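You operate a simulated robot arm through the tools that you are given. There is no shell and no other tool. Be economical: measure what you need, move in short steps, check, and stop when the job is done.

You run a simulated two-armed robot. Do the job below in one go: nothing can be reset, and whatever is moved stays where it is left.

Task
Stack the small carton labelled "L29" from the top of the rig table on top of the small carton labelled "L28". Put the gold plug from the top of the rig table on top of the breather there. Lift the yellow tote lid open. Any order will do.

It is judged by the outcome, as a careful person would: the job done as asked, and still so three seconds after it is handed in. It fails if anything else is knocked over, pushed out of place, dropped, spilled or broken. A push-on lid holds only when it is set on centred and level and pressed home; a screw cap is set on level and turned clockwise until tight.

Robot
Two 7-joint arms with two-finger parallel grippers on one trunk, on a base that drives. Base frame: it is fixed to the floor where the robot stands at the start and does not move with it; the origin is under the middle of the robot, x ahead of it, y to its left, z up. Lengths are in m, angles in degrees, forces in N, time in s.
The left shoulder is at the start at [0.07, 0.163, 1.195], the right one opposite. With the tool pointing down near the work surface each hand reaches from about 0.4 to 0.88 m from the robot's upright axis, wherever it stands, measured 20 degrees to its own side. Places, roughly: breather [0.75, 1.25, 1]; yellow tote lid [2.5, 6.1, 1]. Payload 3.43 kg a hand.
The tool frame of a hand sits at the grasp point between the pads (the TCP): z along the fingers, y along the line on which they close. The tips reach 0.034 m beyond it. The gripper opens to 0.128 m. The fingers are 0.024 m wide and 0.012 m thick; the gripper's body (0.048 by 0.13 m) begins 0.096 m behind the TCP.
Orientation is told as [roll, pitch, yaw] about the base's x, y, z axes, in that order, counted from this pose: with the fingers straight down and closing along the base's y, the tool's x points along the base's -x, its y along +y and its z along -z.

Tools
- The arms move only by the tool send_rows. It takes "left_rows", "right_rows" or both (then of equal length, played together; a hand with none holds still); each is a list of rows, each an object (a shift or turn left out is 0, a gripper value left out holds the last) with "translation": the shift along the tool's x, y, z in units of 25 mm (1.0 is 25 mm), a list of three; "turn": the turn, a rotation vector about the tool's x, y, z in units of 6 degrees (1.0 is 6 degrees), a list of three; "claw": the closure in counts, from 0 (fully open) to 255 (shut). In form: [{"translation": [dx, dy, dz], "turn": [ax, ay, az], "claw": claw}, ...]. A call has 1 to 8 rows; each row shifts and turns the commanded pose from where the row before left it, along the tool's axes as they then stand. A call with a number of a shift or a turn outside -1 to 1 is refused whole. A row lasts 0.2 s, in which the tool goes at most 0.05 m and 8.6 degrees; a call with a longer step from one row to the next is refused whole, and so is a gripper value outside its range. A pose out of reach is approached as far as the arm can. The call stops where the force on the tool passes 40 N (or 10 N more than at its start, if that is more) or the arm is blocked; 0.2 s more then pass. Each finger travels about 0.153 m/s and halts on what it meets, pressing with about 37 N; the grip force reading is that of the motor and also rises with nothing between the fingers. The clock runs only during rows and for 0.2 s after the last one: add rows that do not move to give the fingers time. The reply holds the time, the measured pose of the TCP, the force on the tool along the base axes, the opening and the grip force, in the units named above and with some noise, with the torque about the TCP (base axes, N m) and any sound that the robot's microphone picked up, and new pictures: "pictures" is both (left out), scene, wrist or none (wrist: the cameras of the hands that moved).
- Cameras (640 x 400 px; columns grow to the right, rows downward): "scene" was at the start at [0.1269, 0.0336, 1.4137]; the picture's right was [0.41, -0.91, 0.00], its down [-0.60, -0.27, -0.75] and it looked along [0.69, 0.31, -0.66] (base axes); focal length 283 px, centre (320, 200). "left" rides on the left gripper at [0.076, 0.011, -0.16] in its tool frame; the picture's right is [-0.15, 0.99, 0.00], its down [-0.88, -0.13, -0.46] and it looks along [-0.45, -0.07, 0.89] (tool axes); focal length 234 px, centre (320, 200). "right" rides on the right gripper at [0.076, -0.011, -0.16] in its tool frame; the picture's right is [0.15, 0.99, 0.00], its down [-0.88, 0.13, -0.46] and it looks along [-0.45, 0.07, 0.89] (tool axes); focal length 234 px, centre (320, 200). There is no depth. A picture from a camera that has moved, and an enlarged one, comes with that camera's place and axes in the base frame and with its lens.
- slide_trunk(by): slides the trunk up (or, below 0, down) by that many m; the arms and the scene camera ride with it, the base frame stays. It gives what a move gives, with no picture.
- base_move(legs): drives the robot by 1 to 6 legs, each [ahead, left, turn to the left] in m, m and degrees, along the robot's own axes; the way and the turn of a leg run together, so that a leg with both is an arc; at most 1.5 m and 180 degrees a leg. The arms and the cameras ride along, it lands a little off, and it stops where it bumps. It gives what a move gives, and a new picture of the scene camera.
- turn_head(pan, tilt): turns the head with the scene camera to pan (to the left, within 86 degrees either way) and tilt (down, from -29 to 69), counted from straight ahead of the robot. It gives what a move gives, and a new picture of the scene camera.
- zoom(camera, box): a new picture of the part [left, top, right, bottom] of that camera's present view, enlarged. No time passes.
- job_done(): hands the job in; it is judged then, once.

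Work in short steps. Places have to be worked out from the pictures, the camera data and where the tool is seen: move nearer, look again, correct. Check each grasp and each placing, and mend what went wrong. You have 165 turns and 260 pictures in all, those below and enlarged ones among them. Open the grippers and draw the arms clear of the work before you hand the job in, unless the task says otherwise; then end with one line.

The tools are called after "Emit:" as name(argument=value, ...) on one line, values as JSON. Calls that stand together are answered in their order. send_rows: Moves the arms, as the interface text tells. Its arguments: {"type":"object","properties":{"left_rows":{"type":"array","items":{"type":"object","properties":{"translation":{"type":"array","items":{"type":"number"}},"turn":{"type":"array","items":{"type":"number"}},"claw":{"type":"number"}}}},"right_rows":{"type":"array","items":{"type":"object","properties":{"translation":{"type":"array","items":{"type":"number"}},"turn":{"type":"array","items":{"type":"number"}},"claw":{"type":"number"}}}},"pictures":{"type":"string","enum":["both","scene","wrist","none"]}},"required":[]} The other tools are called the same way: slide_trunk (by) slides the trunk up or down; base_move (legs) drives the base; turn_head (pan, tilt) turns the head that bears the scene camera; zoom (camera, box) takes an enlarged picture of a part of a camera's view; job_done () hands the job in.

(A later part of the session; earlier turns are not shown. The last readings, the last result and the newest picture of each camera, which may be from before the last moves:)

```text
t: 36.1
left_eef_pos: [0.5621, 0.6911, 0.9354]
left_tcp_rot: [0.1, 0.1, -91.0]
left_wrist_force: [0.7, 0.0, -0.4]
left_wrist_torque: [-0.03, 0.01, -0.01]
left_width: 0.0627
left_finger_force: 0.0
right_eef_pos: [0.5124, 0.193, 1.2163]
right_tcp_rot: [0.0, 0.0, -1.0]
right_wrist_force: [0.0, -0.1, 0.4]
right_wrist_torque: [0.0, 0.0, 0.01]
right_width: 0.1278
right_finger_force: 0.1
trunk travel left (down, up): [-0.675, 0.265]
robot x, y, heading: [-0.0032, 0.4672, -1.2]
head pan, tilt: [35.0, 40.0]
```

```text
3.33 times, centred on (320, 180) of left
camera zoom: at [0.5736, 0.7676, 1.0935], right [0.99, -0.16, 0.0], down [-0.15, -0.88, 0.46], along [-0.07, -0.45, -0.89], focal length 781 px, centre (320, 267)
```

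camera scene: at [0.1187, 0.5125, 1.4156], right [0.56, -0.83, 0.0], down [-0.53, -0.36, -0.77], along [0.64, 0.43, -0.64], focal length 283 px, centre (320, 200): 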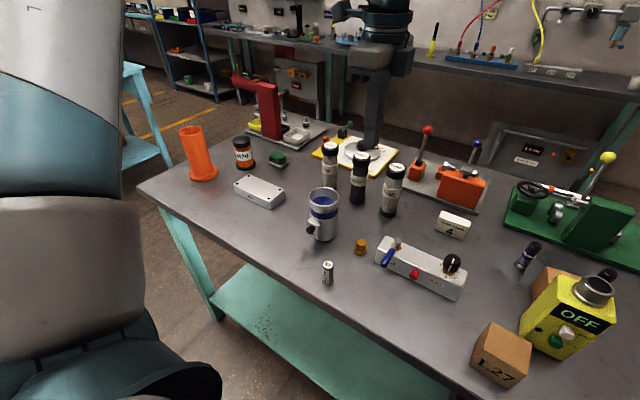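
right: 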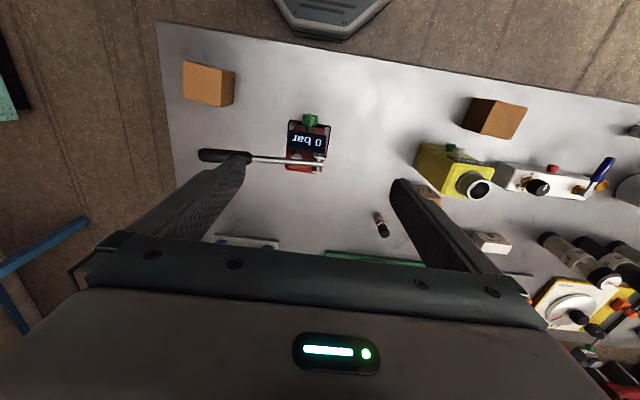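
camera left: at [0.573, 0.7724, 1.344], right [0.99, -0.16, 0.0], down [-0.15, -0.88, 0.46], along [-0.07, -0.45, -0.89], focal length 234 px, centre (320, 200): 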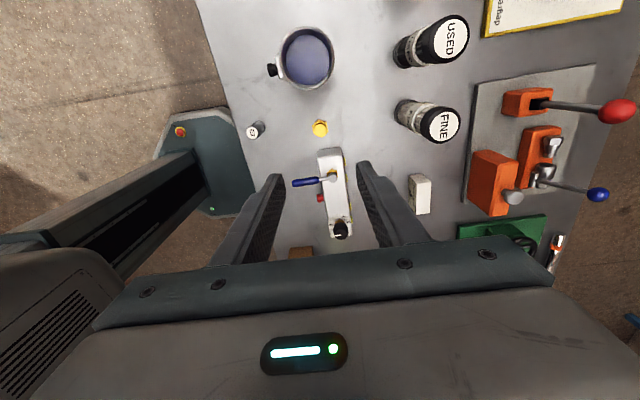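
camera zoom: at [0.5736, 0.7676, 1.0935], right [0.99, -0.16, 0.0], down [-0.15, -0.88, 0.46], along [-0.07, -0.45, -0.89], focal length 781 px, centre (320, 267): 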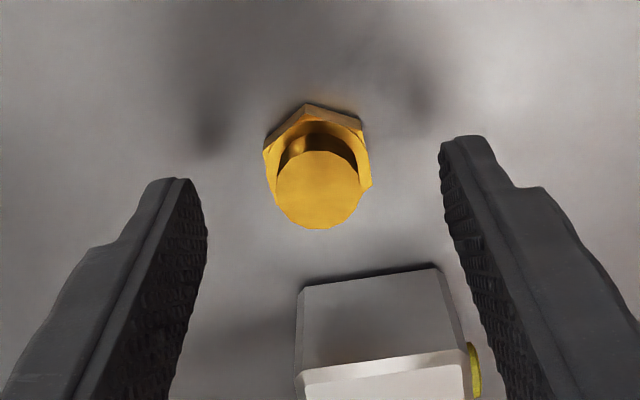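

Flats face the fingers. Down 35 mm, close on the hex, then lift a little and check.

Emit:
send_rows(left_rows=[{"translation": [0, 0, 0.7]}, {"translation": [0, 0, 0.7]}, {}, {"claw": 255}, {"claw": 255}, {"claw": 255}], pictures="none")

Emit:
send_rows(left_rows=[{"translation": [0, 0, -0.4]}, {"translation": [0, 0, -0.4]}, {"translation": [0, 0, -0.4]}, {"translation": [0, 0, -0.4]}, {}], pictures="none")

Emit:
zoom(camera="left", box=[230, 120, 410, 240])

```text
t: 37.5
left_eef_pos: [0.5621, 0.6919, 0.8997]
left_tcp_rot: [0.1, 0.0, -91.0]
left_wrist_force: [0.9, 0.0, 0.8]
left_wrist_torque: [-0.01, 0.04, -0.01]
left_width: 0.0283
left_finger_force: 37.1
right_eef_pos: [0.5118, 0.194, 1.2161]
right_tcp_rot: [0.0, 0.0, -1.1]
right_wrist_force: [0.5, 0.4, -0.2]
right_wrist_torque: [0.0, 0.0, -0.03]
right_width: 0.1282
right_finger_force: 0.1
trunk travel left (down, up): [-0.675, 0.265]
robot x, y, heading: [-0.0027, 0.4685, -0.8]
head pan, tilt: [35.0, 40.0]
```

```text
t: 38.8
left_eef_pos: [0.5624, 0.6915, 0.94]
left_tcp_rot: [0.0, -0.2, -91.0]
left_wrist_force: [0.5, 0.3, -0.9]
left_wrist_torque: [-0.01, 0.01, -0.05]
left_width: 0.0281
left_finger_force: 37.1
right_eef_pos: [0.5134, 0.1939, 1.2152]
right_tcp_rot: [0.0, 0.0, -1.2]
right_wrist_force: [-0.8, 0.3, 0.3]
right_wrist_torque: [0.01, 0.01, 0.0]
right_width: 0.1279
right_finger_force: 0.0
trunk travel left (down, up): [-0.675, 0.265]
robot x, y, heading: [0.0024, 0.4712, -1.2]
head pan, tilt: [35.0, 40.0]
```

```text
3.33 times, centred on (320, 180) of left
camera zoom: at [0.5736, 0.7673, 1.0995], right [0.99, -0.16, 0.0], down [-0.15, -0.88, 0.46], along [-0.07, -0.45, -0.89], focal length 781 px, centre (320, 267)
```

zoom: 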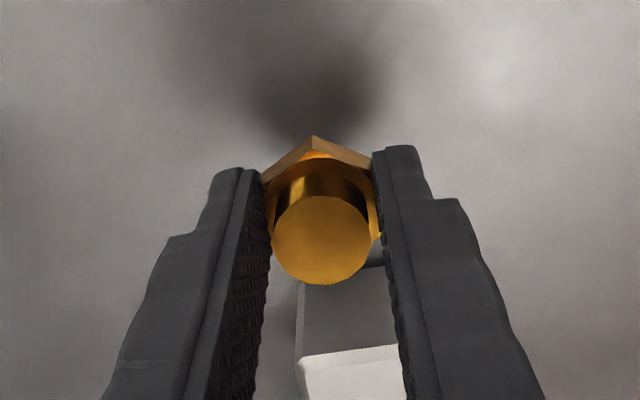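

Held firmly (28 mm). Lift and drive left.

Emit:
send_rows(left_rows=[{"translation": [0, 0, -1]}, {"translation": [0, 0, -1]}, {"translation": [0, 0, -1]}, {"translation": [0, 0, -1]}, {"translation": [0, 0, -1]}, {"translation": [0, 0, -1]}, {"translation": [0, 0, -1]}, {"translation": [0, 0, -1]}], pictures="none")

Emit:
base_move(legs=[[0, 0.42, 1]])

Emit:
zoom(camera="left", box=[0, 0, 640, 400])

```text
t: 40.5
left_eef_pos: [0.5596, 0.6928, 1.1412]
left_tcp_rot: [0.1, 0.0, -91.1]
left_wrist_force: [-0.1, 0.4, -0.5]
left_wrist_torque: [0.03, -0.01, 0.02]
left_width: 0.028
left_finger_force: 37.4
right_eef_pos: [0.5125, 0.1926, 1.2165]
right_tcp_rot: [0.1, 0.0, -1.1]
right_wrist_force: [-0.6, 0.4, -0.2]
right_wrist_torque: [-0.04, -0.04, 0.0]
right_width: 0.1278
right_finger_force: 0.0
trunk travel left (down, up): [-0.675, 0.265]
robot x, y, heading: [-0.0035, 0.4662, -1.4]
head pan, tilt: [35.0, 40.0]
```

```text
t: 43.1
left_eef_pos: [0.5574, 1.1261, 1.14]
left_tcp_rot: [0.0, 0.0, -89.8]
left_wrist_force: [-0.5, 0.0, -0.9]
left_wrist_torque: [0.01, -0.02, 0.02]
left_width: 0.0281
left_finger_force: 36.8
right_eef_pos: [0.5219, 0.6259, 1.2169]
right_tcp_rot: [0.0, 0.1, 0.1]
right_wrist_force: [-0.3, -0.9, -0.4]
right_wrist_torque: [0.02, -0.03, -0.01]
right_width: 0.1279
right_finger_force: 0.0
trunk travel left (down, up): [-0.675, 0.265]
robot x, y, heading: [-0.0005, 0.8904, 0.1]
head pan, tilt: [35.0, 40.0]
camera scene: at [0.1211, 0.9352, 1.4156], right [0.58, -0.82, 0.0], down [-0.53, -0.37, -0.77], along [0.63, 0.44, -0.64], focal length 283 px, centre (320, 200)
```

scene: 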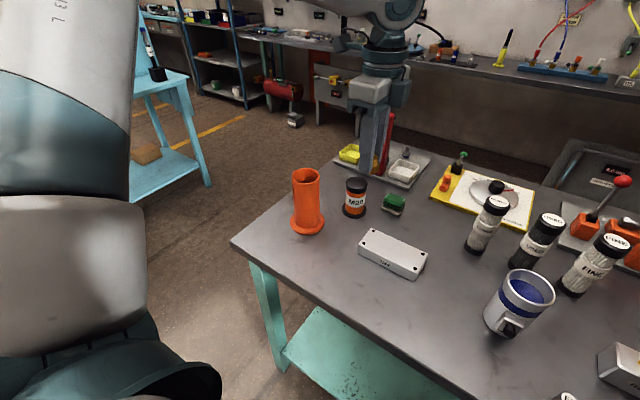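

```text
1.00 times, centred on (320, 200) of left (not enlarged: the box is as wide or as high as the picture)
camera zoom: at [0.5693, 1.2016, 1.2995], right [0.99, -0.14, 0.0], down [-0.13, -0.88, 0.46], along [-0.06, -0.45, -0.89], focal length 234 px, centre (320, 200)
```

zoom: 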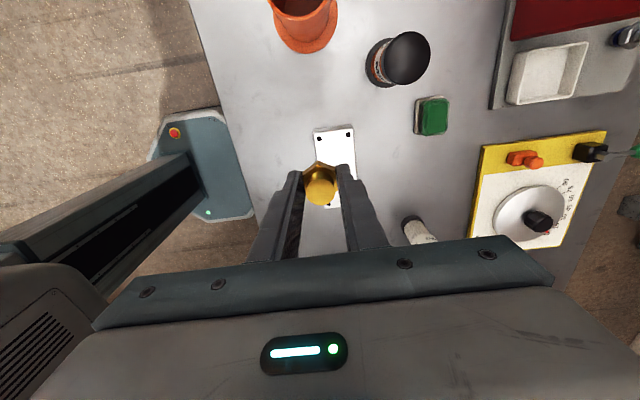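

Breather top ≈(0.680, 1.212). Move over it at this height and look.

Emit:
send_rows(left_rows=[{"translation": [0.57, 0.8, 0]}, {"translation": [0.57, 0.8, 0]}, {"translation": [0.57, 0.8, 0]}, {"translation": [0.57, 0.8, 0]}, {"translation": [0.57, 0.8, 0]}, {"translation": [0.57, 0.8, 0]}, {}])

```text
t: 44.7
left_eef_pos: [0.6785, 1.2126, 1.1403]
left_tcp_rot: [-0.1, 0.0, -89.8]
left_wrist_force: [-0.9, 0.3, 0.5]
left_wrist_torque: [0.01, 0.02, 0.02]
left_width: 0.028
left_finger_force: 37.0
right_eef_pos: [0.5221, 0.626, 1.2153]
right_tcp_rot: [0.0, 0.0, 0.1]
right_wrist_force: [-0.6, -0.2, -0.4]
right_wrist_torque: [0.03, -0.02, -0.02]
right_width: 0.1281
right_finger_force: 0.0
trunk travel left (down, up): [-0.675, 0.265]
robot x, y, heading: [0.0033, 0.8906, 0.1]
head pan, tilt: [35.0, 40.0]
camera scene: at [0.1206, 0.9355, 1.4157], right [0.58, -0.82, 0.0], down [-0.53, -0.37, -0.77], along [0.63, 0.44, -0.64], focal length 283 px, centre (320, 200)
camera left: at [0.6885, 1.2879, 1.2981], right [0.99, -0.14, 0.0], down [-0.13, -0.88, 0.46], along [-0.06, -0.45, -0.89], focal length 234 px, centre (320, 200)
```

scene: 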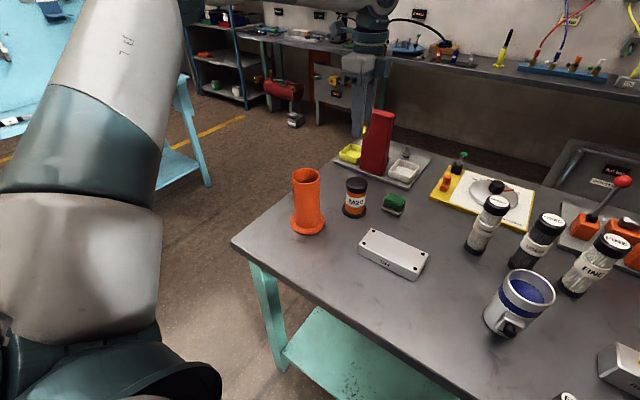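
left: 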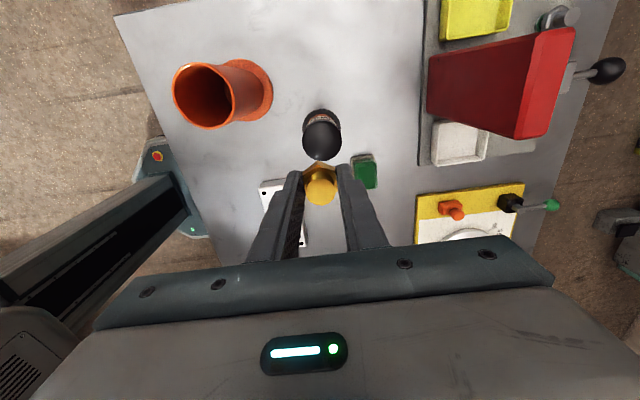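

Breather refined to (0.682, 1.211), top ≈0.954. Descend to leave ~15 mm gap, then look.

Emit:
send_rows(left_rows=[{"translation": [-0.06, 0.14, 0.9]}, {"translation": [0, 0, 0.9]}, {"translation": [0, 0, 0.9]}, {"translation": [0, 0, 0.9]}, {"translation": [0, 0, 0.9]}, {"translation": [0, 0, 0.8]}, {}], pictures="wrist")

Emit:
zoom(camera="scene", box=[320, 130, 400, 220])

Emit:
zoom(camera="left", box=[230, 100, 410, 220])

```text
t: 46.3
left_eef_pos: [0.6801, 1.2107, 1.0084]
left_tcp_rot: [0.0, 0.0, -89.8]
left_wrist_force: [-0.5, -0.2, -0.4]
left_wrist_torque: [-0.04, 0.05, 0.02]
left_width: 0.0279
left_finger_force: 37.7
right_eef_pos: [0.5231, 0.6269, 1.2162]
right_tcp_rot: [0.1, 0.1, 0.1]
right_wrist_force: [0.2, 0.5, 0.0]
right_wrist_torque: [-0.01, -0.01, 0.03]
right_width: 0.1279
right_finger_force: 0.1
trunk travel left (down, up): [-0.675, 0.265]
robot x, y, heading: [0.0015, 0.8877, 0.1]
head pan, tilt: [35.0, 40.0]
camera left: at [0.6901, 1.2869, 1.1658], right [0.99, -0.14, 0.0], down [-0.13, -0.88, 0.46], along [-0.06, -0.45, -0.89], focal length 234 px, centre (320, 200)
```

left: 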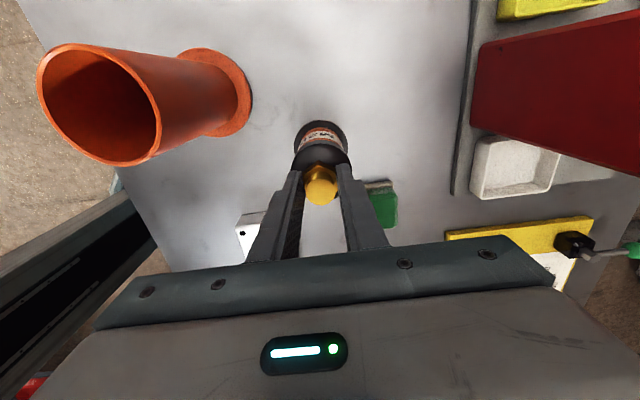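

```text
4.44 times, centred on (360, 175) of scene
camera zoom: at [0.1208, 0.9356, 1.4157], right [0.58, -0.82, 0.0], down [-0.53, -0.37, -0.77], along [0.63, 0.44, -0.64], focal length 1259 px, centre (142, 311)
```

zoom: 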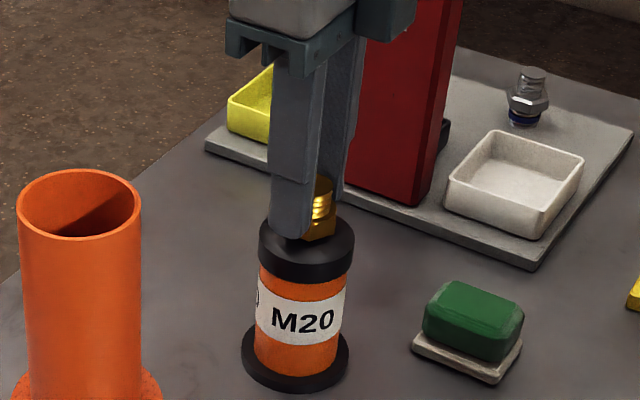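

```text
3.33 times, centred on (320, 160) of left
camera zoom: at [0.6901, 1.2869, 1.1658], right [0.99, -0.14, 0.0], down [-0.13, -0.88, 0.46], along [-0.06, -0.45, -0.89], focal length 781 px, centre (320, 333)
```

zoom: 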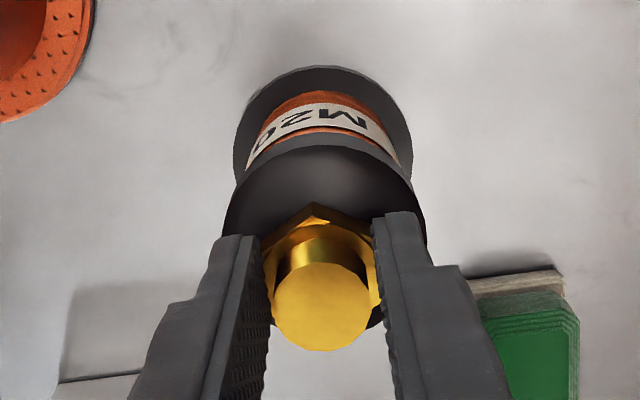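

Aligned. Descend the last bit in small steps watching the force.

Emit:
send_rows(left_rows=[{"translation": [0, 0.06, 0.12]}, {"translation": [0, 0, 0.12]}, {"translation": [0, 0, 0.12]}, {"translation": [0, 0, 0.1]}, {}], pictures="none")

Emit:
zoom(camera="scene", box=[335, 160, 385, 220])

```text
t: 47.5
left_eef_pos: [0.6811, 1.2098, 1.0]
left_tcp_rot: [0.4, 0.1, -89.8]
left_wrist_force: [3.5, 4.5, 32.3]
left_wrist_torque: [0.0, -0.17, -0.04]
left_width: 0.0284
left_finger_force: 37.0
right_eef_pos: [0.5196, 0.6239, 1.2167]
right_tcp_rot: [0.1, -0.2, 0.0]
right_wrist_force: [0.1, 0.3, -0.1]
right_wrist_torque: [0.02, 0.01, -0.01]
right_width: 0.1281
right_finger_force: 0.1
trunk travel left (down, up): [-0.675, 0.265]
robot x, y, heading: [0.0016, 0.8849, -0.0]
head pan, tilt: [35.0, 40.0]
```

```text
6.67 times, centred on (360, 190) of scene
camera zoom: at [0.1178, 0.9347, 1.4161], right [0.58, -0.82, 0.0], down [-0.52, -0.37, -0.77], along [0.63, 0.44, -0.64], focal length 1888 px, centre (53, 267)
```

zoom: 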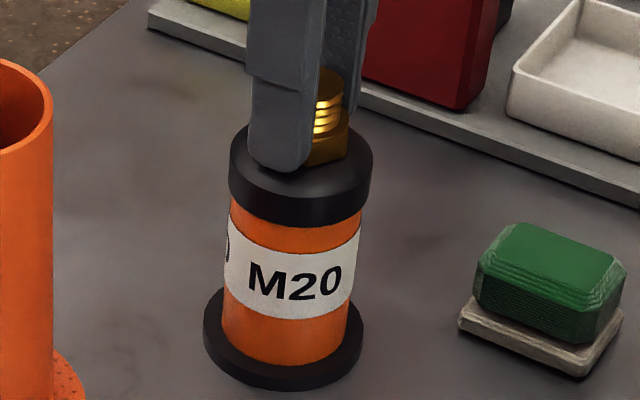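

Contact (32 N). Ease the pressure a bit and open.

Emit:
send_rows(left_rows=[{"translation": [0, 0, -0.1]}, {}, {"claw": 190}, {"claw": 160}, {}], pictures="none")

Emit:
zoom(camera="left", box=[230, 100, 410, 220])

```text
t: 48.7
left_eef_pos: [0.683, 1.2112, 0.999]
left_tcp_rot: [-0.1, 0.0, -89.8]
left_wrist_force: [-0.7, -0.5, 0.1]
left_wrist_torque: [0.04, -0.01, 0.01]
left_width: 0.0478
left_finger_force: 0.1
right_eef_pos: [0.5226, 0.6256, 1.2164]
right_tcp_rot: [0.0, 0.0, 0.0]
right_wrist_force: [-0.2, 0.3, 0.0]
right_wrist_torque: [-0.01, 0.01, -0.01]
right_width: 0.1281
right_finger_force: 0.2
trunk travel left (down, up): [-0.675, 0.265]
robot x, y, heading: [0.0031, 0.8847, 0.1]
head pan, tilt: [35.0, 40.0]
```

```text
3.33 times, centred on (320, 160) of left
camera zoom: at [0.694, 1.2868, 1.1568], right [0.99, -0.14, 0.0], down [-0.13, -0.88, 0.46], along [-0.07, -0.45, -0.89], focal length 781 px, centre (320, 333)
```

zoom: 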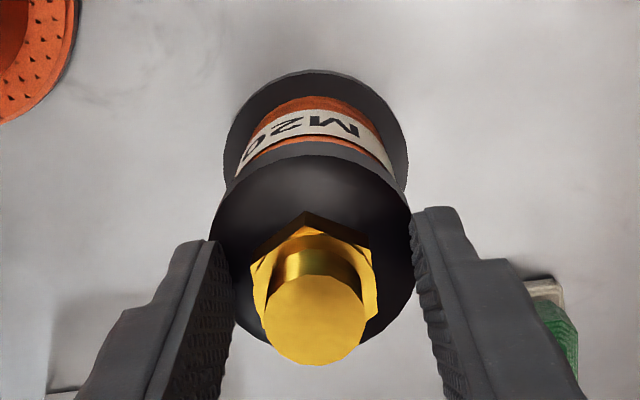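

Plug released and sits on the cap. Raise the hand and check.

Emit:
send_rows(left_rows=[{"translation": [0, 0, -0.5]}, {"translation": [0, 0, -1]}, {"translation": [0, 0, -1]}, {"translation": [0, 0, -1]}, {"translation": [0, 0, -1]}, {"translation": [0, 0, -1]}, {"translation": [0, 0, -1]}, {"translation": [0, 0, -1]}], pictures="wrist")

Emit:
zoom(camera="scene", box=[335, 160, 385, 220])

```text
t: 50.5
left_eef_pos: [0.6834, 1.2105, 1.1893]
left_tcp_rot: [0.0, 0.1, -89.8]
left_wrist_force: [0.6, 0.6, -0.1]
left_wrist_torque: [0.03, 0.0, 0.01]
left_width: 0.0477
left_finger_force: 0.2
right_eef_pos: [0.5228, 0.625, 1.2159]
right_tcp_rot: [0.0, 0.0, 0.1]
right_wrist_force: [0.2, -0.6, 1.4]
right_wrist_torque: [0.04, 0.03, -0.04]
right_width: 0.1279
right_finger_force: 0.1
trunk travel left (down, up): [-0.675, 0.265]
robot x, y, heading: [0.0021, 0.8897, 0.2]
head pan, tilt: [35.0, 40.0]
camera left: at [0.6939, 1.2861, 1.3473], right [0.99, -0.14, 0.0], down [-0.13, -0.88, 0.46], along [-0.06, -0.45, -0.89], focal length 234 px, centre (320, 200)
```

left: 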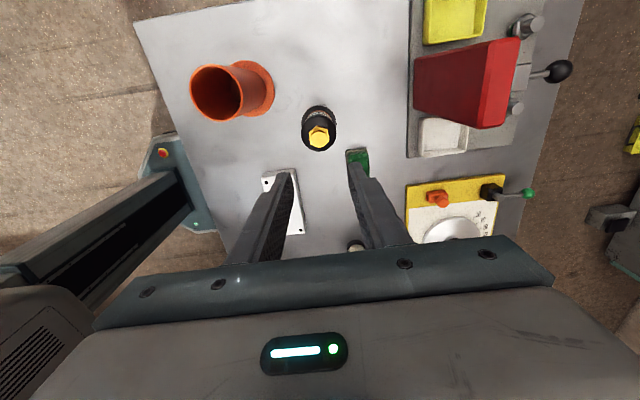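

```text
6.67 times, centred on (360, 190) of scene
camera zoom: at [0.1207, 0.9356, 1.4156], right [0.58, -0.82, 0.0], down [-0.53, -0.37, -0.77], along [0.63, 0.44, -0.64], focal length 1888 px, centre (53, 267)
```

zoom: 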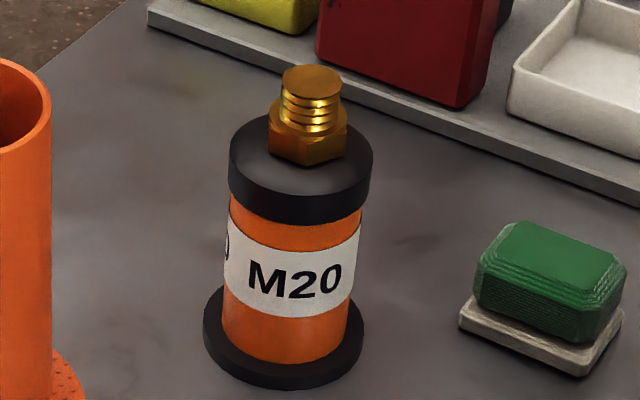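

Plug is standing on the breather. Now the cartons: retract the left hand, drive right, and look ahead.

Emit:
send_rows(left_rows=[{"translation": [0, -1, -0.5]}, {"translation": [0, -1, -0.5]}, {"translation": [0, -1, 0]}, {"translation": [0, -1, 0]}, {"translation": [0, -1, 0]}, {"translation": [0, -1, 0]}, {"translation": [0, -1, 0]}, {"translation": [0, -1, 0]}], pictures="none")

Emit:
base_move(legs=[[0, -0.43, 0]])

Emit:
turn_head(pan=-15, tilt=45)

Emit:
zoom(camera="right", box=[0, 0, 640, 400])

```text
t: 52.3
left_eef_pos: [0.4816, 1.2103, 1.213]
left_tcp_rot: [0.1, -0.1, -89.7]
left_wrist_force: [-0.6, -0.1, 0.3]
left_wrist_torque: [-0.02, -0.02, 0.01]
left_width: 0.0478
left_finger_force: 0.0
right_eef_pos: [0.5207, 0.6259, 1.2174]
right_tcp_rot: [0.0, 0.0, 0.2]
right_wrist_force: [0.3, 0.8, 0.0]
right_wrist_torque: [0.01, -0.01, -0.01]
right_width: 0.128
right_finger_force: 0.0
trunk travel left (down, up): [-0.675, 0.265]
robot x, y, heading: [0.0007, 0.8871, 0.6]
head pan, tilt: [35.0, 40.0]
```

```text
t: 55.0
left_eef_pos: [0.483, 0.7805, 1.2124]
left_tcp_rot: [0.0, -0.1, -89.6]
left_wrist_force: [0.7, 0.4, 0.5]
left_wrist_torque: [-0.04, 0.01, 0.0]
left_width: 0.0478
left_finger_force: 0.0
right_eef_pos: [0.5256, 0.1953, 1.2146]
right_tcp_rot: [-0.1, 0.0, 0.3]
right_wrist_force: [0.3, -1.0, 0.7]
right_wrist_torque: [0.02, 0.03, -0.01]
right_width: 0.1278
right_finger_force: 0.0
trunk travel left (down, up): [-0.675, 0.265]
robot x, y, heading: [0.0051, 0.4533, 0.2]
head pan, tilt: [35.0, 40.0]
camera scene: at [0.1228, 0.5042, 1.4156], right [0.58, -0.82, 0.0], down [-0.52, -0.37, -0.77], along [0.62, 0.44, -0.64], focal length 283 px, centre (320, 200)
```

scene: 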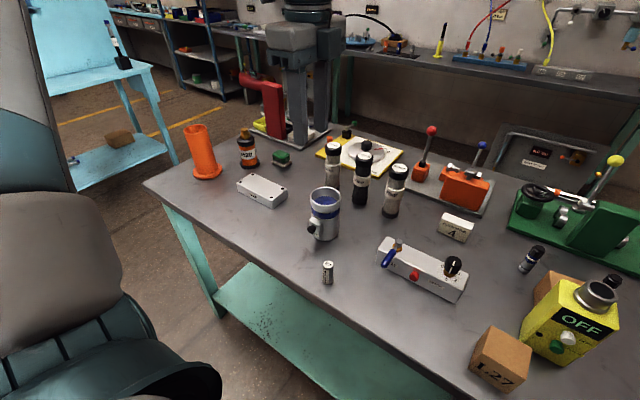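

```text
t: 56.2
left_eef_pos: [0.4841, 0.7791, 1.2127]
left_tcp_rot: [0.0, 0.0, -89.6]
left_wrist_force: [0.1, -0.4, 0.7]
left_wrist_torque: [0.01, 0.01, 0.01]
left_width: 0.048
left_finger_force: 0.0
right_eef_pos: [0.5262, 0.1946, 1.2156]
right_tcp_rot: [0.0, 0.0, 0.4]
right_wrist_force: [-1.0, -0.3, -0.3]
right_wrist_torque: [-0.03, 0.0, 0.01]
right_width: 0.1279
right_finger_force: 0.1
trunk travel left (down, up): [-0.675, 0.265]
robot x, y, heading: [0.0024, 0.4577, 0.5]
head pan, tilt: [-15.0, 45.0]
camera scene: at [0.1322, 0.4337, 1.4084], right [-0.25, -0.97, 0.0], down [-0.68, 0.18, -0.71], along [0.68, -0.18, -0.71], focal length 283 px, centre (320, 200)
```

scene: 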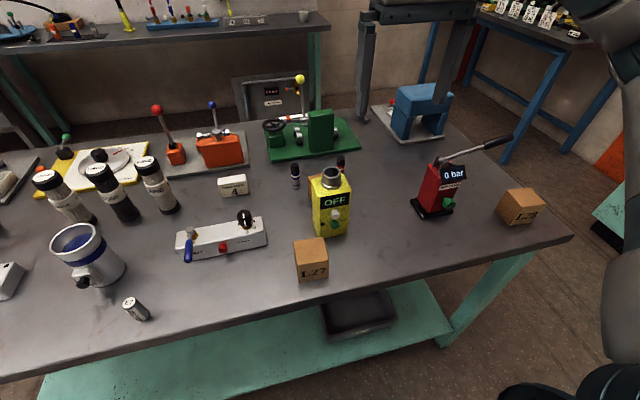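

```text
1.00 times, centred on (320, 200) of right (not enlarged: the box is as wide or as high as the picture)
camera zoom: at [0.4499, 0.1834, 1.376], right [-0.15, 0.99, 0.0], down [0.88, 0.14, 0.46], along [0.45, 0.07, -0.89], focal length 234 px, centre (320, 200)
```

zoom: 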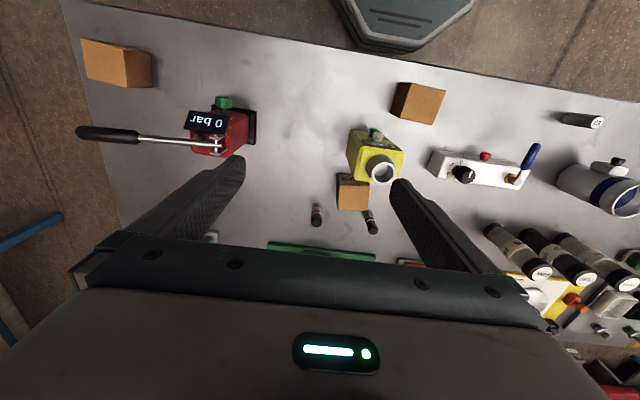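

L29 ≈(0.653, 0.287) just behind the meter. Move the right hand above it at current height and look.

Emit:
send_rows(right_rows=[{"translation": [-0.85, 0.61, 0]}, {"translation": [-0.85, 0.61, 0]}, {"translation": [-0.85, 0.61, 0]}, {"translation": [-0.85, 0.61, 0]}, {"translation": [-0.85, 0.61, 0]}, {"translation": [-0.85, 0.61, 0]}, {}])

Emit:
zoom(camera="right", box=[220, 60, 420, 200])

```text
t: 57.8
left_eef_pos: [0.4829, 0.7787, 1.2131]
left_tcp_rot: [0.0, 0.0, -89.6]
left_wrist_force: [0.4, -0.7, 0.4]
left_wrist_torque: [0.02, 0.01, 0.02]
left_width: 0.0477
left_finger_force: 0.1
right_eef_pos: [0.6519, 0.2849, 1.2167]
right_tcp_rot: [0.0, 0.0, 0.4]
right_wrist_force: [-0.1, -0.9, 1.0]
right_wrist_torque: [-0.01, -0.04, 0.04]
right_width: 0.1279
right_finger_force: 0.1
trunk travel left (down, up): [-0.675, 0.265]
robot x, y, heading: [0.0047, 0.4557, 0.4]
head pan, tilt: [-15.0, 45.0]
camera scene: at [0.1317, 0.4332, 1.4084], right [-0.25, -0.97, 0.0], down [-0.68, 0.18, -0.71], along [0.68, -0.18, -0.71], focal length 283 px, centre (320, 200)
camera right: at [0.5768, 0.2741, 1.3767], right [-0.15, 0.99, 0.0], down [0.88, 0.14, 0.46], along [0.45, 0.07, -0.89], focal length 234 px, centre (320, 200)
```

scene: 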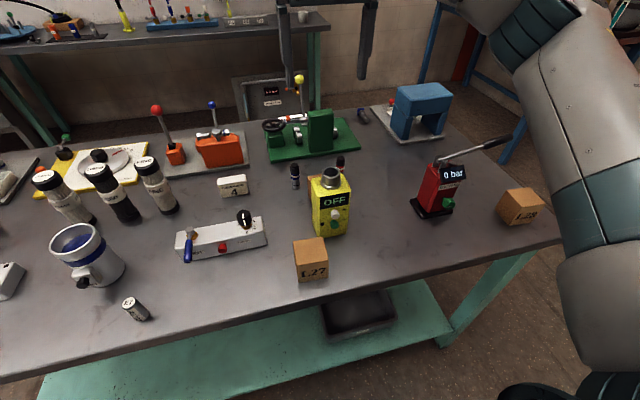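
right: 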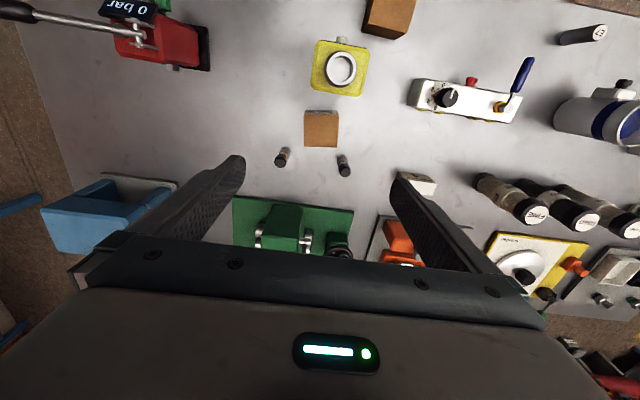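

```text
2.86 times, centred on (320, 130) of right
camera zoom: at [0.5768, 0.2741, 1.3767], right [-0.15, 0.99, 0.0], down [0.88, 0.14, 0.46], along [0.45, 0.07, -0.89], focal length 669 px, centre (320, 400)
```

zoom: 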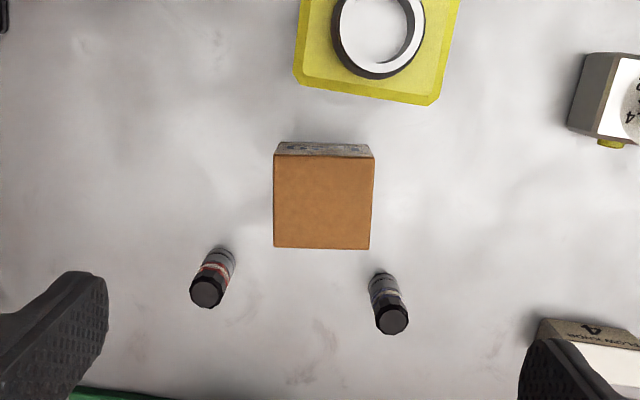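

L29 centre ≈(0.661, 0.289), yawed ~7°, ~63 mm cube. Align yaw, correct the position, and descend with opening ~95 mm.

Emit:
send_rows(right_rows=[{"translation": [-0.35, 0.15, 0], "claw": 66}, {"turn": [0, 0, -0.55]}, {"turn": [0, 0, -0.55]}, {"translation": [0, 0, 1]}, {"translation": [0, 0, 1]}, {"translation": [0, 0, 1]}, {"translation": [0, 0, 1]}, {"translation": [0, 0, 1]}], pictures="wrist")

Emit:
zoom(camera="right", box=[220, 80, 420, 220])

```text
t: 59.6
left_eef_pos: [0.4842, 0.7791, 1.2113]
left_tcp_rot: [0.0, 0.1, -89.6]
left_wrist_force: [1.0, -0.6, 0.0]
left_wrist_torque: [0.0, 0.0, -0.01]
left_width: 0.0477
left_finger_force: 0.1
right_eef_pos: [0.6594, 0.2892, 1.0903]
right_tcp_rot: [0.0, 0.0, 7.1]
right_wrist_force: [0.3, 0.5, 0.1]
right_wrist_torque: [-0.02, 0.02, -0.02]
right_width: 0.0948
right_finger_force: 0.1
trunk travel left (down, up): [-0.675, 0.265]
robot x, y, heading: [0.0045, 0.4539, 0.4]
head pan, tilt: [-15.0, 45.0]
camera right: at [0.5866, 0.2692, 1.2506], right [-0.27, 0.96, 0.0], down [0.86, 0.24, 0.46], along [0.44, 0.12, -0.89], focal length 234 px, centre (320, 200)
```

right: 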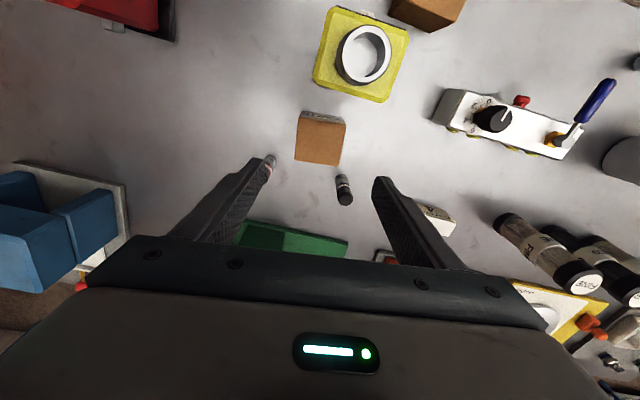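

```text
2.86 times, centred on (320, 150) of right
camera zoom: at [0.5866, 0.2692, 1.2506], right [-0.27, 0.96, 0.0], down [0.86, 0.24, 0.46], along [0.44, 0.12, -0.89], focal length 669 px, centre (320, 343)
```

zoom: 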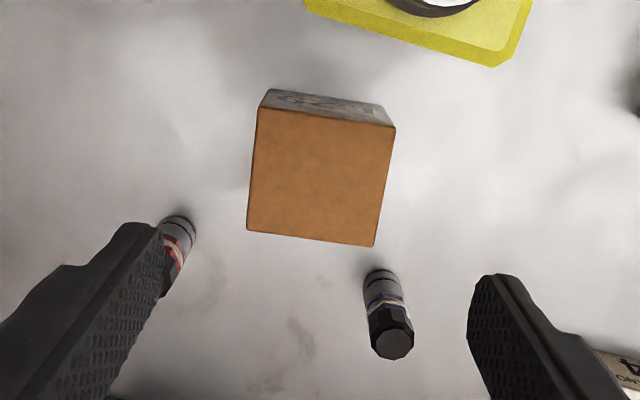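

Aligned. Descend to grasp height and close.

Emit:
send_rows(right_rows=[{"translation": [-0.06, 0, 0.96]}, {"translation": [0, 0, 0.96]}, {"translation": [0, 0, 0.96]}, {"translation": [0, 0, 0.96]}, {"translation": [0, 0, 0.96]}, {"translation": [0, 0, 0.96]}, {"translation": [0, 0, 0.96]}, {}], pictures="wrist")

Emit:
send_rows(right_rows=[{"claw": 255}, {"claw": 255}, {"claw": 255}], pictures="wrist")

```text
t: 61.4
left_eef_pos: [0.4841, 0.7797, 1.2129]
left_tcp_rot: [0.1, -0.2, -89.5]
left_wrist_force: [0.4, -0.3, 0.4]
left_wrist_torque: [0.02, -0.03, 0.01]
left_width: 0.0476
left_finger_force: 0.1
right_eef_pos: [0.6612, 0.2907, 0.9227]
right_tcp_rot: [0.0, 0.0, 7.1]
right_wrist_force: [-0.1, 0.0, 0.1]
right_wrist_torque: [-0.01, 0.0, -0.01]
right_width: 0.0946
right_finger_force: 0.1
trunk travel left (down, up): [-0.675, 0.265]
robot x, y, heading: [0.0039, 0.4567, 0.6]
head pan, tilt: [-15.0, 45.0]
camera right: at [0.5888, 0.2698, 1.0833], right [-0.27, 0.96, 0.0], down [0.86, 0.24, 0.46], along [0.44, 0.12, -0.89], focal length 234 px, centre (320, 200)
```

right: 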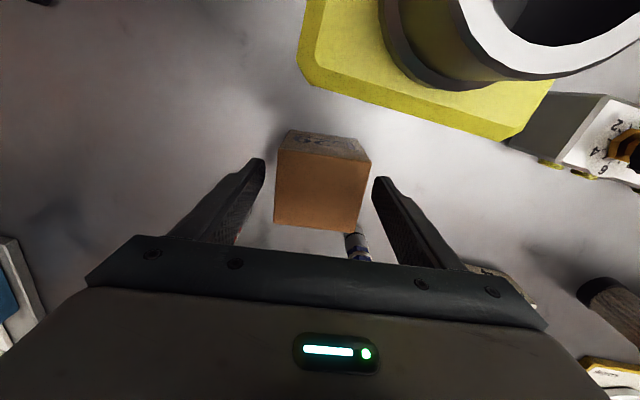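

```text
t: 62.2
left_eef_pos: [0.4843, 0.7798, 1.2119]
left_tcp_rot: [-0.1, -0.1, -89.7]
left_wrist_force: [-0.1, 0.1, -0.3]
left_wrist_torque: [-0.01, 0.02, -0.02]
left_width: 0.0479
left_finger_force: 0.0
right_eef_pos: [0.663, 0.2894, 0.9219]
right_tcp_rot: [0.0, 0.0, 6.9]
right_wrist_force: [0.2, -0.8, 0.0]
right_wrist_torque: [0.02, -0.03, -0.01]
right_width: 0.0648
right_finger_force: 36.4
trunk travel left (down, up): [-0.675, 0.265]
robot x, y, heading: [0.0006, 0.4537, 0.1]
head pan, tilt: [-15.0, 45.0]
camera right: at [0.589, 0.2695, 1.0833], right [-0.27, 0.96, 0.0], down [0.86, 0.24, 0.46], along [0.44, 0.12, -0.89], focal length 234 px, centre (320, 200)
```

right: 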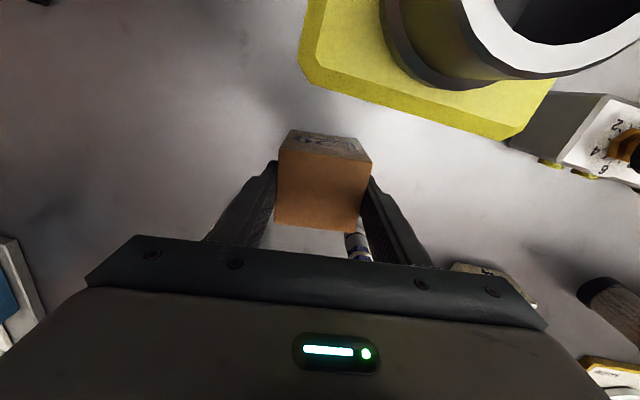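

Gripped (65 mm). Lift straight up to ~1.22 and drive right toward L28 at ≈(0.47, -0.15).

Emit:
send_rows(right_rows=[{"translation": [0, 0, -0.5]}, {"translation": [0, 0, -1]}, {"translation": [0, 0, -1]}, {"translation": [0, 0, -1]}, {"translation": [0, 0, -1]}, {"translation": [0, 0, -1]}, {"translation": [0, 0, -1]}, {"translation": [0, 0, -1]}], pictures="none")

Emit:
send_rows(right_rows=[{"translation": [0, 0, -1]}, {"translation": [0, 0, -1]}, {"translation": [0, 0, -1]}, {"translation": [0, 0, -1]}, {"translation": [0, 0, -1]}], pictures="scene")

Emit:
base_move(legs=[[0, -0.33, 0]])

Emit:
zoom(camera="right", box=[0, 0, 640, 400])

```text
t: 64.0
left_eef_pos: [0.4833, 0.7802, 1.2121]
left_tcp_rot: [0.0, -0.1, -89.6]
left_wrist_force: [-0.3, 0.2, 0.1]
left_wrist_torque: [-0.01, -0.01, 0.02]
left_width: 0.0476
left_finger_force: 0.1
right_eef_pos: [0.6623, 0.2897, 1.1102]
right_tcp_rot: [0.0, 0.0, 6.9]
right_wrist_force: [-0.7, 0.6, -1.8]
right_wrist_torque: [-0.02, -0.01, -0.01]
right_width: 0.0648
right_finger_force: 36.8
trunk travel left (down, up): [-0.675, 0.265]
robot x, y, heading: [-0.0012, 0.4565, 0.7]
head pan, tilt: [-15.0, 45.0]
```

```text
t: 65.2
left_eef_pos: [0.4825, 0.7794, 1.2129]
left_tcp_rot: [0.0, 0.0, -89.6]
left_wrist_force: [0.4, -0.6, -0.2]
left_wrist_torque: [-0.03, 0.0, 0.01]
left_width: 0.0474
left_finger_force: 0.0
right_eef_pos: [0.6609, 0.2898, 1.234]
right_tcp_rot: [0.1, 0.1, 6.9]
right_wrist_force: [-0.9, -0.1, -2.0]
right_wrist_torque: [0.01, 0.01, 0.03]
right_width: 0.0648
right_finger_force: 37.0
trunk travel left (down, up): [-0.675, 0.265]
robot x, y, heading: [0.0022, 0.4561, 0.5]
head pan, tilt: [-15.0, 45.0]
camera scene: at [0.1317, 0.4343, 1.4084], right [-0.25, -0.97, 0.0], down [-0.68, 0.18, -0.71], along [0.68, -0.18, -0.71], focal length 283 px, centre (320, 200)
```

scene: 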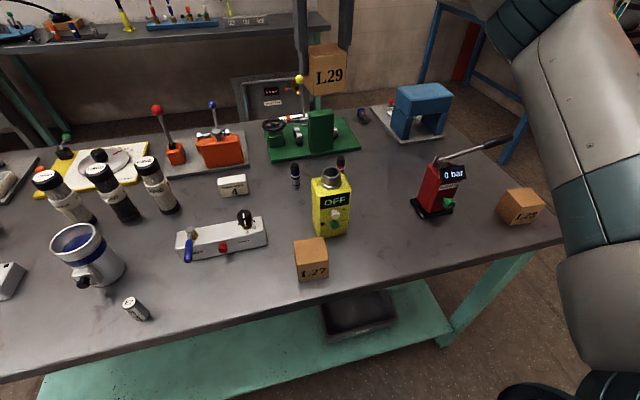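

```text
t: 67.3
left_eef_pos: [0.4864, 0.4497, 1.2112]
left_tcp_rot: [0.0, -0.1, -89.4]
left_wrist_force: [-0.3, -0.2, -0.8]
left_wrist_torque: [0.01, 0.0, 0.01]
left_width: 0.0478
left_finger_force: 0.0
right_eef_pos: [0.6636, -0.0391, 1.2342]
right_tcp_rot: [0.0, 0.1, 7.0]
right_wrist_force: [1.0, -0.3, -1.6]
right_wrist_torque: [-0.02, -0.03, 0.0]
right_width: 0.0645
right_finger_force: 36.9
trunk travel left (down, up): [-0.675, 0.265]
robot x, y, heading: [0.0059, 0.125, 0.4]
head pan, tilt: [-15.0, 45.0]
camera scene: at [0.1346, 0.103, 1.4083], right [-0.25, -0.97, 0.0], down [-0.68, 0.18, -0.71], along [0.68, -0.18, -0.71], focal length 283 px, centre (320, 200)
```

scene: 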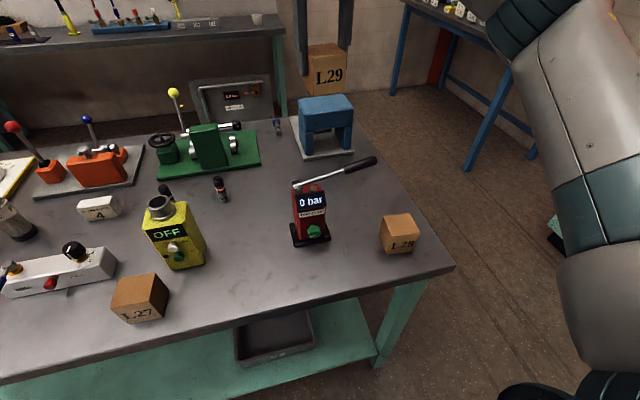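

```text
1.00 times, centred on (320, 200) of right (not enlarged: the box is as wide or as high as the picture)
camera zoom: at [0.5902, -0.0598, 1.3943], right [-0.27, 0.96, 0.0], down [0.86, 0.24, 0.46], along [0.44, 0.12, -0.89], focal length 234 px, centre (320, 200)
```

zoom: 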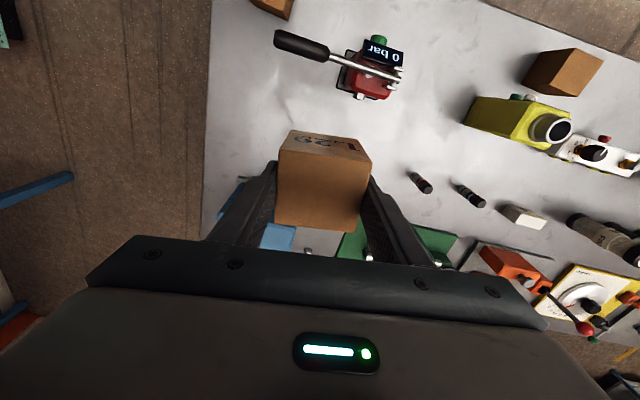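

Emit:
zoom(camera="scene", box=[350, 190, 450, 270])

Emit:
send_rows(right_rows=[{"translation": [0.8, -0.5, 0]}, {"translation": [0.8, -0.5, 0]}, {"translation": [0.8, -0.5, 0]}, {"translation": [0.8, -0.5, 0]}, {"translation": [0.8, -0.5, 0]}, {"translation": [0.8, -0.5, 0]}, {"translation": [0.8, -0.5, 0]}, {}], pictures="wrist")

```text
5.00 times, centred on (400, 230) of scene
camera zoom: at [0.1346, 0.103, 1.4083], right [-0.25, -0.97, 0.0], down [-0.68, 0.18, -0.71], along [0.68, -0.18, -0.71], focal length 1416 px, centre (-80, 50)
```

zoom: 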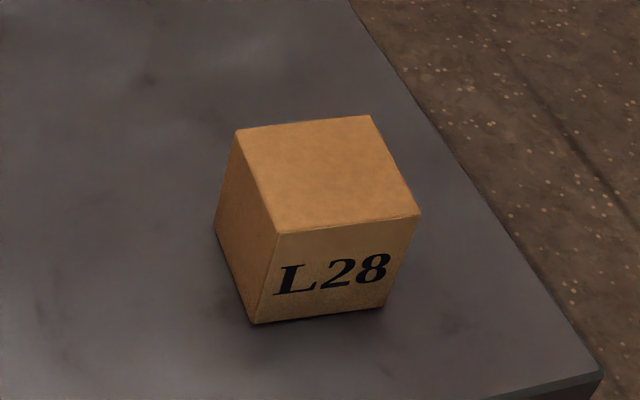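

```text
t: 69.2
left_eef_pos: [0.4868, 0.4489, 1.2104]
left_tcp_rot: [0.0, 0.0, -89.6]
left_wrist_force: [-0.1, 0.6, -0.8]
left_wrist_torque: [-0.02, 0.05, -0.02]
left_width: 0.0477
left_finger_force: 0.1
right_eef_pos: [0.5373, -0.143, 1.2339]
right_tcp_rot: [0.1, 0.1, 7.0]
right_wrist_force: [0.3, 0.5, -2.6]
right_wrist_torque: [-0.02, -0.02, 0.0]
right_width: 0.0644
right_finger_force: 37.1
trunk travel left (down, up): [-0.675, 0.265]
robot x, y, heading: [0.0039, 0.124, 0.5]
head pan, tilt: [-15.0, 45.0]
camera right: at [0.4637, -0.1634, 1.3937], right [-0.27, 0.96, 0.0], down [0.86, 0.24, 0.45], along [0.44, 0.12, -0.89], focal length 234 px, centre (320, 200)
```

right: 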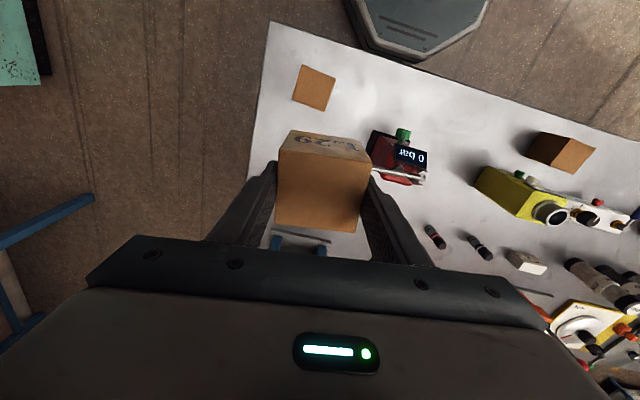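

Emit:
zoom(camera="right", box=[265, 45, 365, 125])

```text
5.00 times, centred on (315, 85) of right
camera zoom: at [0.4637, -0.1634, 1.3937], right [-0.27, 0.96, 0.0], down [0.86, 0.24, 0.45], along [0.44, 0.12, -0.89], focal length 1171 px, centre (345, 775)
```

zoom: 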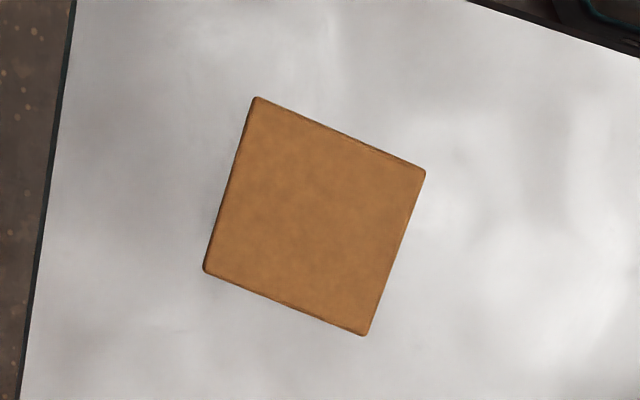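

L28 centre ≈(0.480, -0.170), yaw ≈ -5.4°, same 65 mm cube. Align above it and descend to leave a gap of ~35 mm.

Emit:
send_rows(right_rows=[{"turn": [0, 0, 0.69]}, {"turn": [0, 0, 0.69]}, {"turn": [0, 0, 0.69]}, {"translation": [0.71, -0.43, 0]}, {"translation": [0.71, -0.43, 0]}, {"translation": [0.71, -0.43, 0]}, {}], pictures="none")

Emit:
send_rows(right_rows=[{"translation": [0, 0, 1]}, {"translation": [0, 0, 1]}, {"translation": [0, 0, 1]}, {"translation": [0, 0, 1]}, {"translation": [0, 0, 1]}, {"translation": [0, 0, 1]}, {"translation": [0, 0, 1]}, {}])

Emit:
zoom(camera="scene", box=[340, 160, 460, 270])

Emit:
zoom(camera="right", box=[250, 80, 400, 260])

```text
t: 70.8
left_eef_pos: [0.4856, 0.4485, 1.2123]
left_tcp_rot: [0.0, -0.1, -89.5]
left_wrist_force: [0.8, 0.3, -1.2]
left_wrist_torque: [0.01, 0.0, 0.01]
left_width: 0.0476
left_finger_force: 0.0
right_eef_pos: [0.48, -0.1716, 1.2337]
right_tcp_rot: [0.0, 0.1, -5.4]
right_wrist_force: [-0.4, 0.0, -3.2]
right_wrist_torque: [-0.03, -0.02, 0.01]
right_width: 0.0647
right_finger_force: 37.6
trunk travel left (down, up): [-0.675, 0.265]
robot x, y, heading: [0.0053, 0.1264, 0.6]
head pan, tilt: [-15.0, 45.0]
```

```text
t: 72.5
left_eef_pos: [0.4853, 0.4476, 1.2131]
left_tcp_rot: [0.1, -0.1, -89.5]
left_wrist_force: [-0.2, 0.3, 0.2]
left_wrist_torque: [-0.04, -0.01, 0.0]
left_width: 0.0477
left_finger_force: 0.2
right_eef_pos: [0.4765, -0.1707, 1.0597]
right_tcp_rot: [-0.1, 0.0, -5.3]
right_wrist_force: [-0.4, 0.4, -2.0]
right_wrist_torque: [-0.01, 0.0, 0.01]
right_width: 0.0645
right_finger_force: 37.1
trunk travel left (down, up): [-0.675, 0.265]
robot x, y, heading: [0.005, 0.1251, 0.2]
head pan, tilt: [-15.0, 45.0]
camera scene: at [0.1342, 0.1025, 1.4084], right [-0.25, -0.97, 0.0], down [-0.68, 0.18, -0.71], along [0.68, -0.18, -0.71], focal length 283 px, centre (320, 200)
camera right: at [0.4015, -0.175, 1.22], right [-0.05, 1.0, 0.0], down [0.89, 0.05, 0.46], along [0.46, 0.02, -0.89], focal length 234 px, centre (320, 200)
```

scene: 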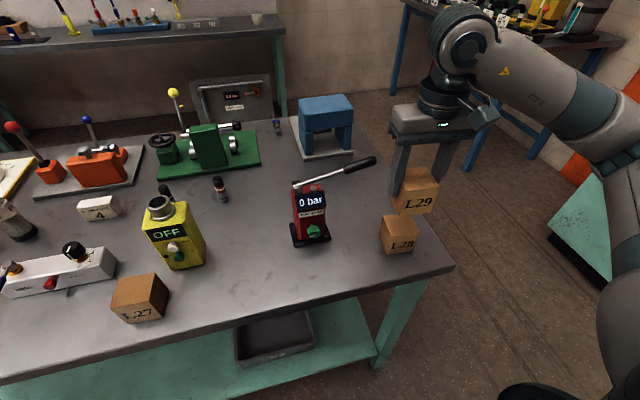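
right: 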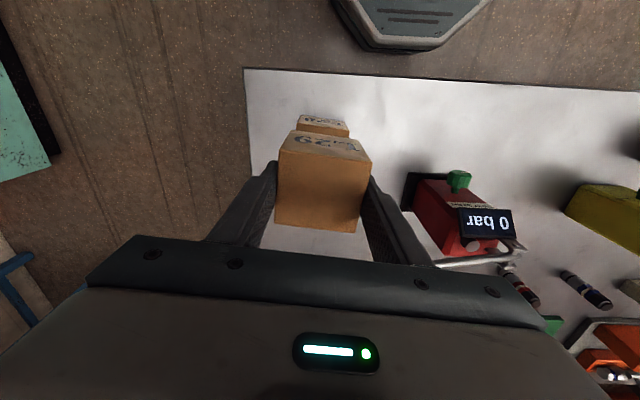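

```text
3.64 times, centred on (400, 215) of scene
camera zoom: at [0.1342, 0.1025, 1.4084], right [-0.25, -0.97, 0.0], down [-0.68, 0.18, -0.71], along [0.68, -0.18, -0.71], focal length 1030 px, centre (29, 146)
```

zoom: 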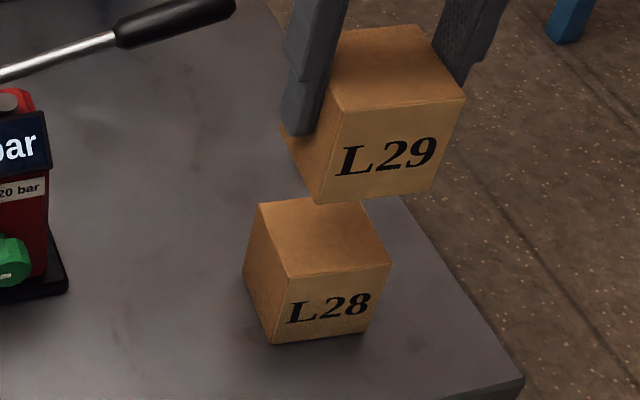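

```text
2.22 times, centred on (325, 170) of right
camera zoom: at [0.4015, -0.175, 1.22], right [-0.05, 1.0, 0.0], down [0.89, 0.05, 0.46], along [0.46, 0.02, -0.89], focal length 520 px, centre (309, 267)
```

zoom: 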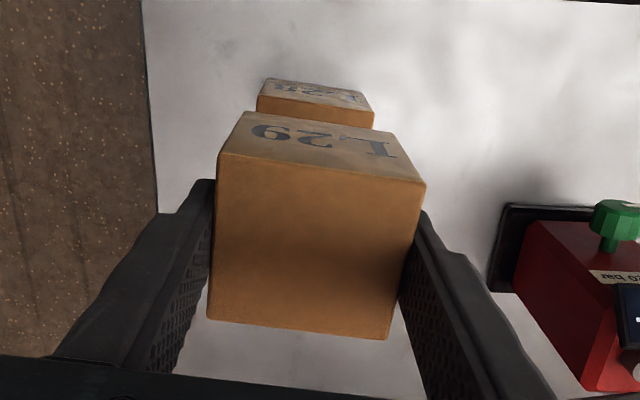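

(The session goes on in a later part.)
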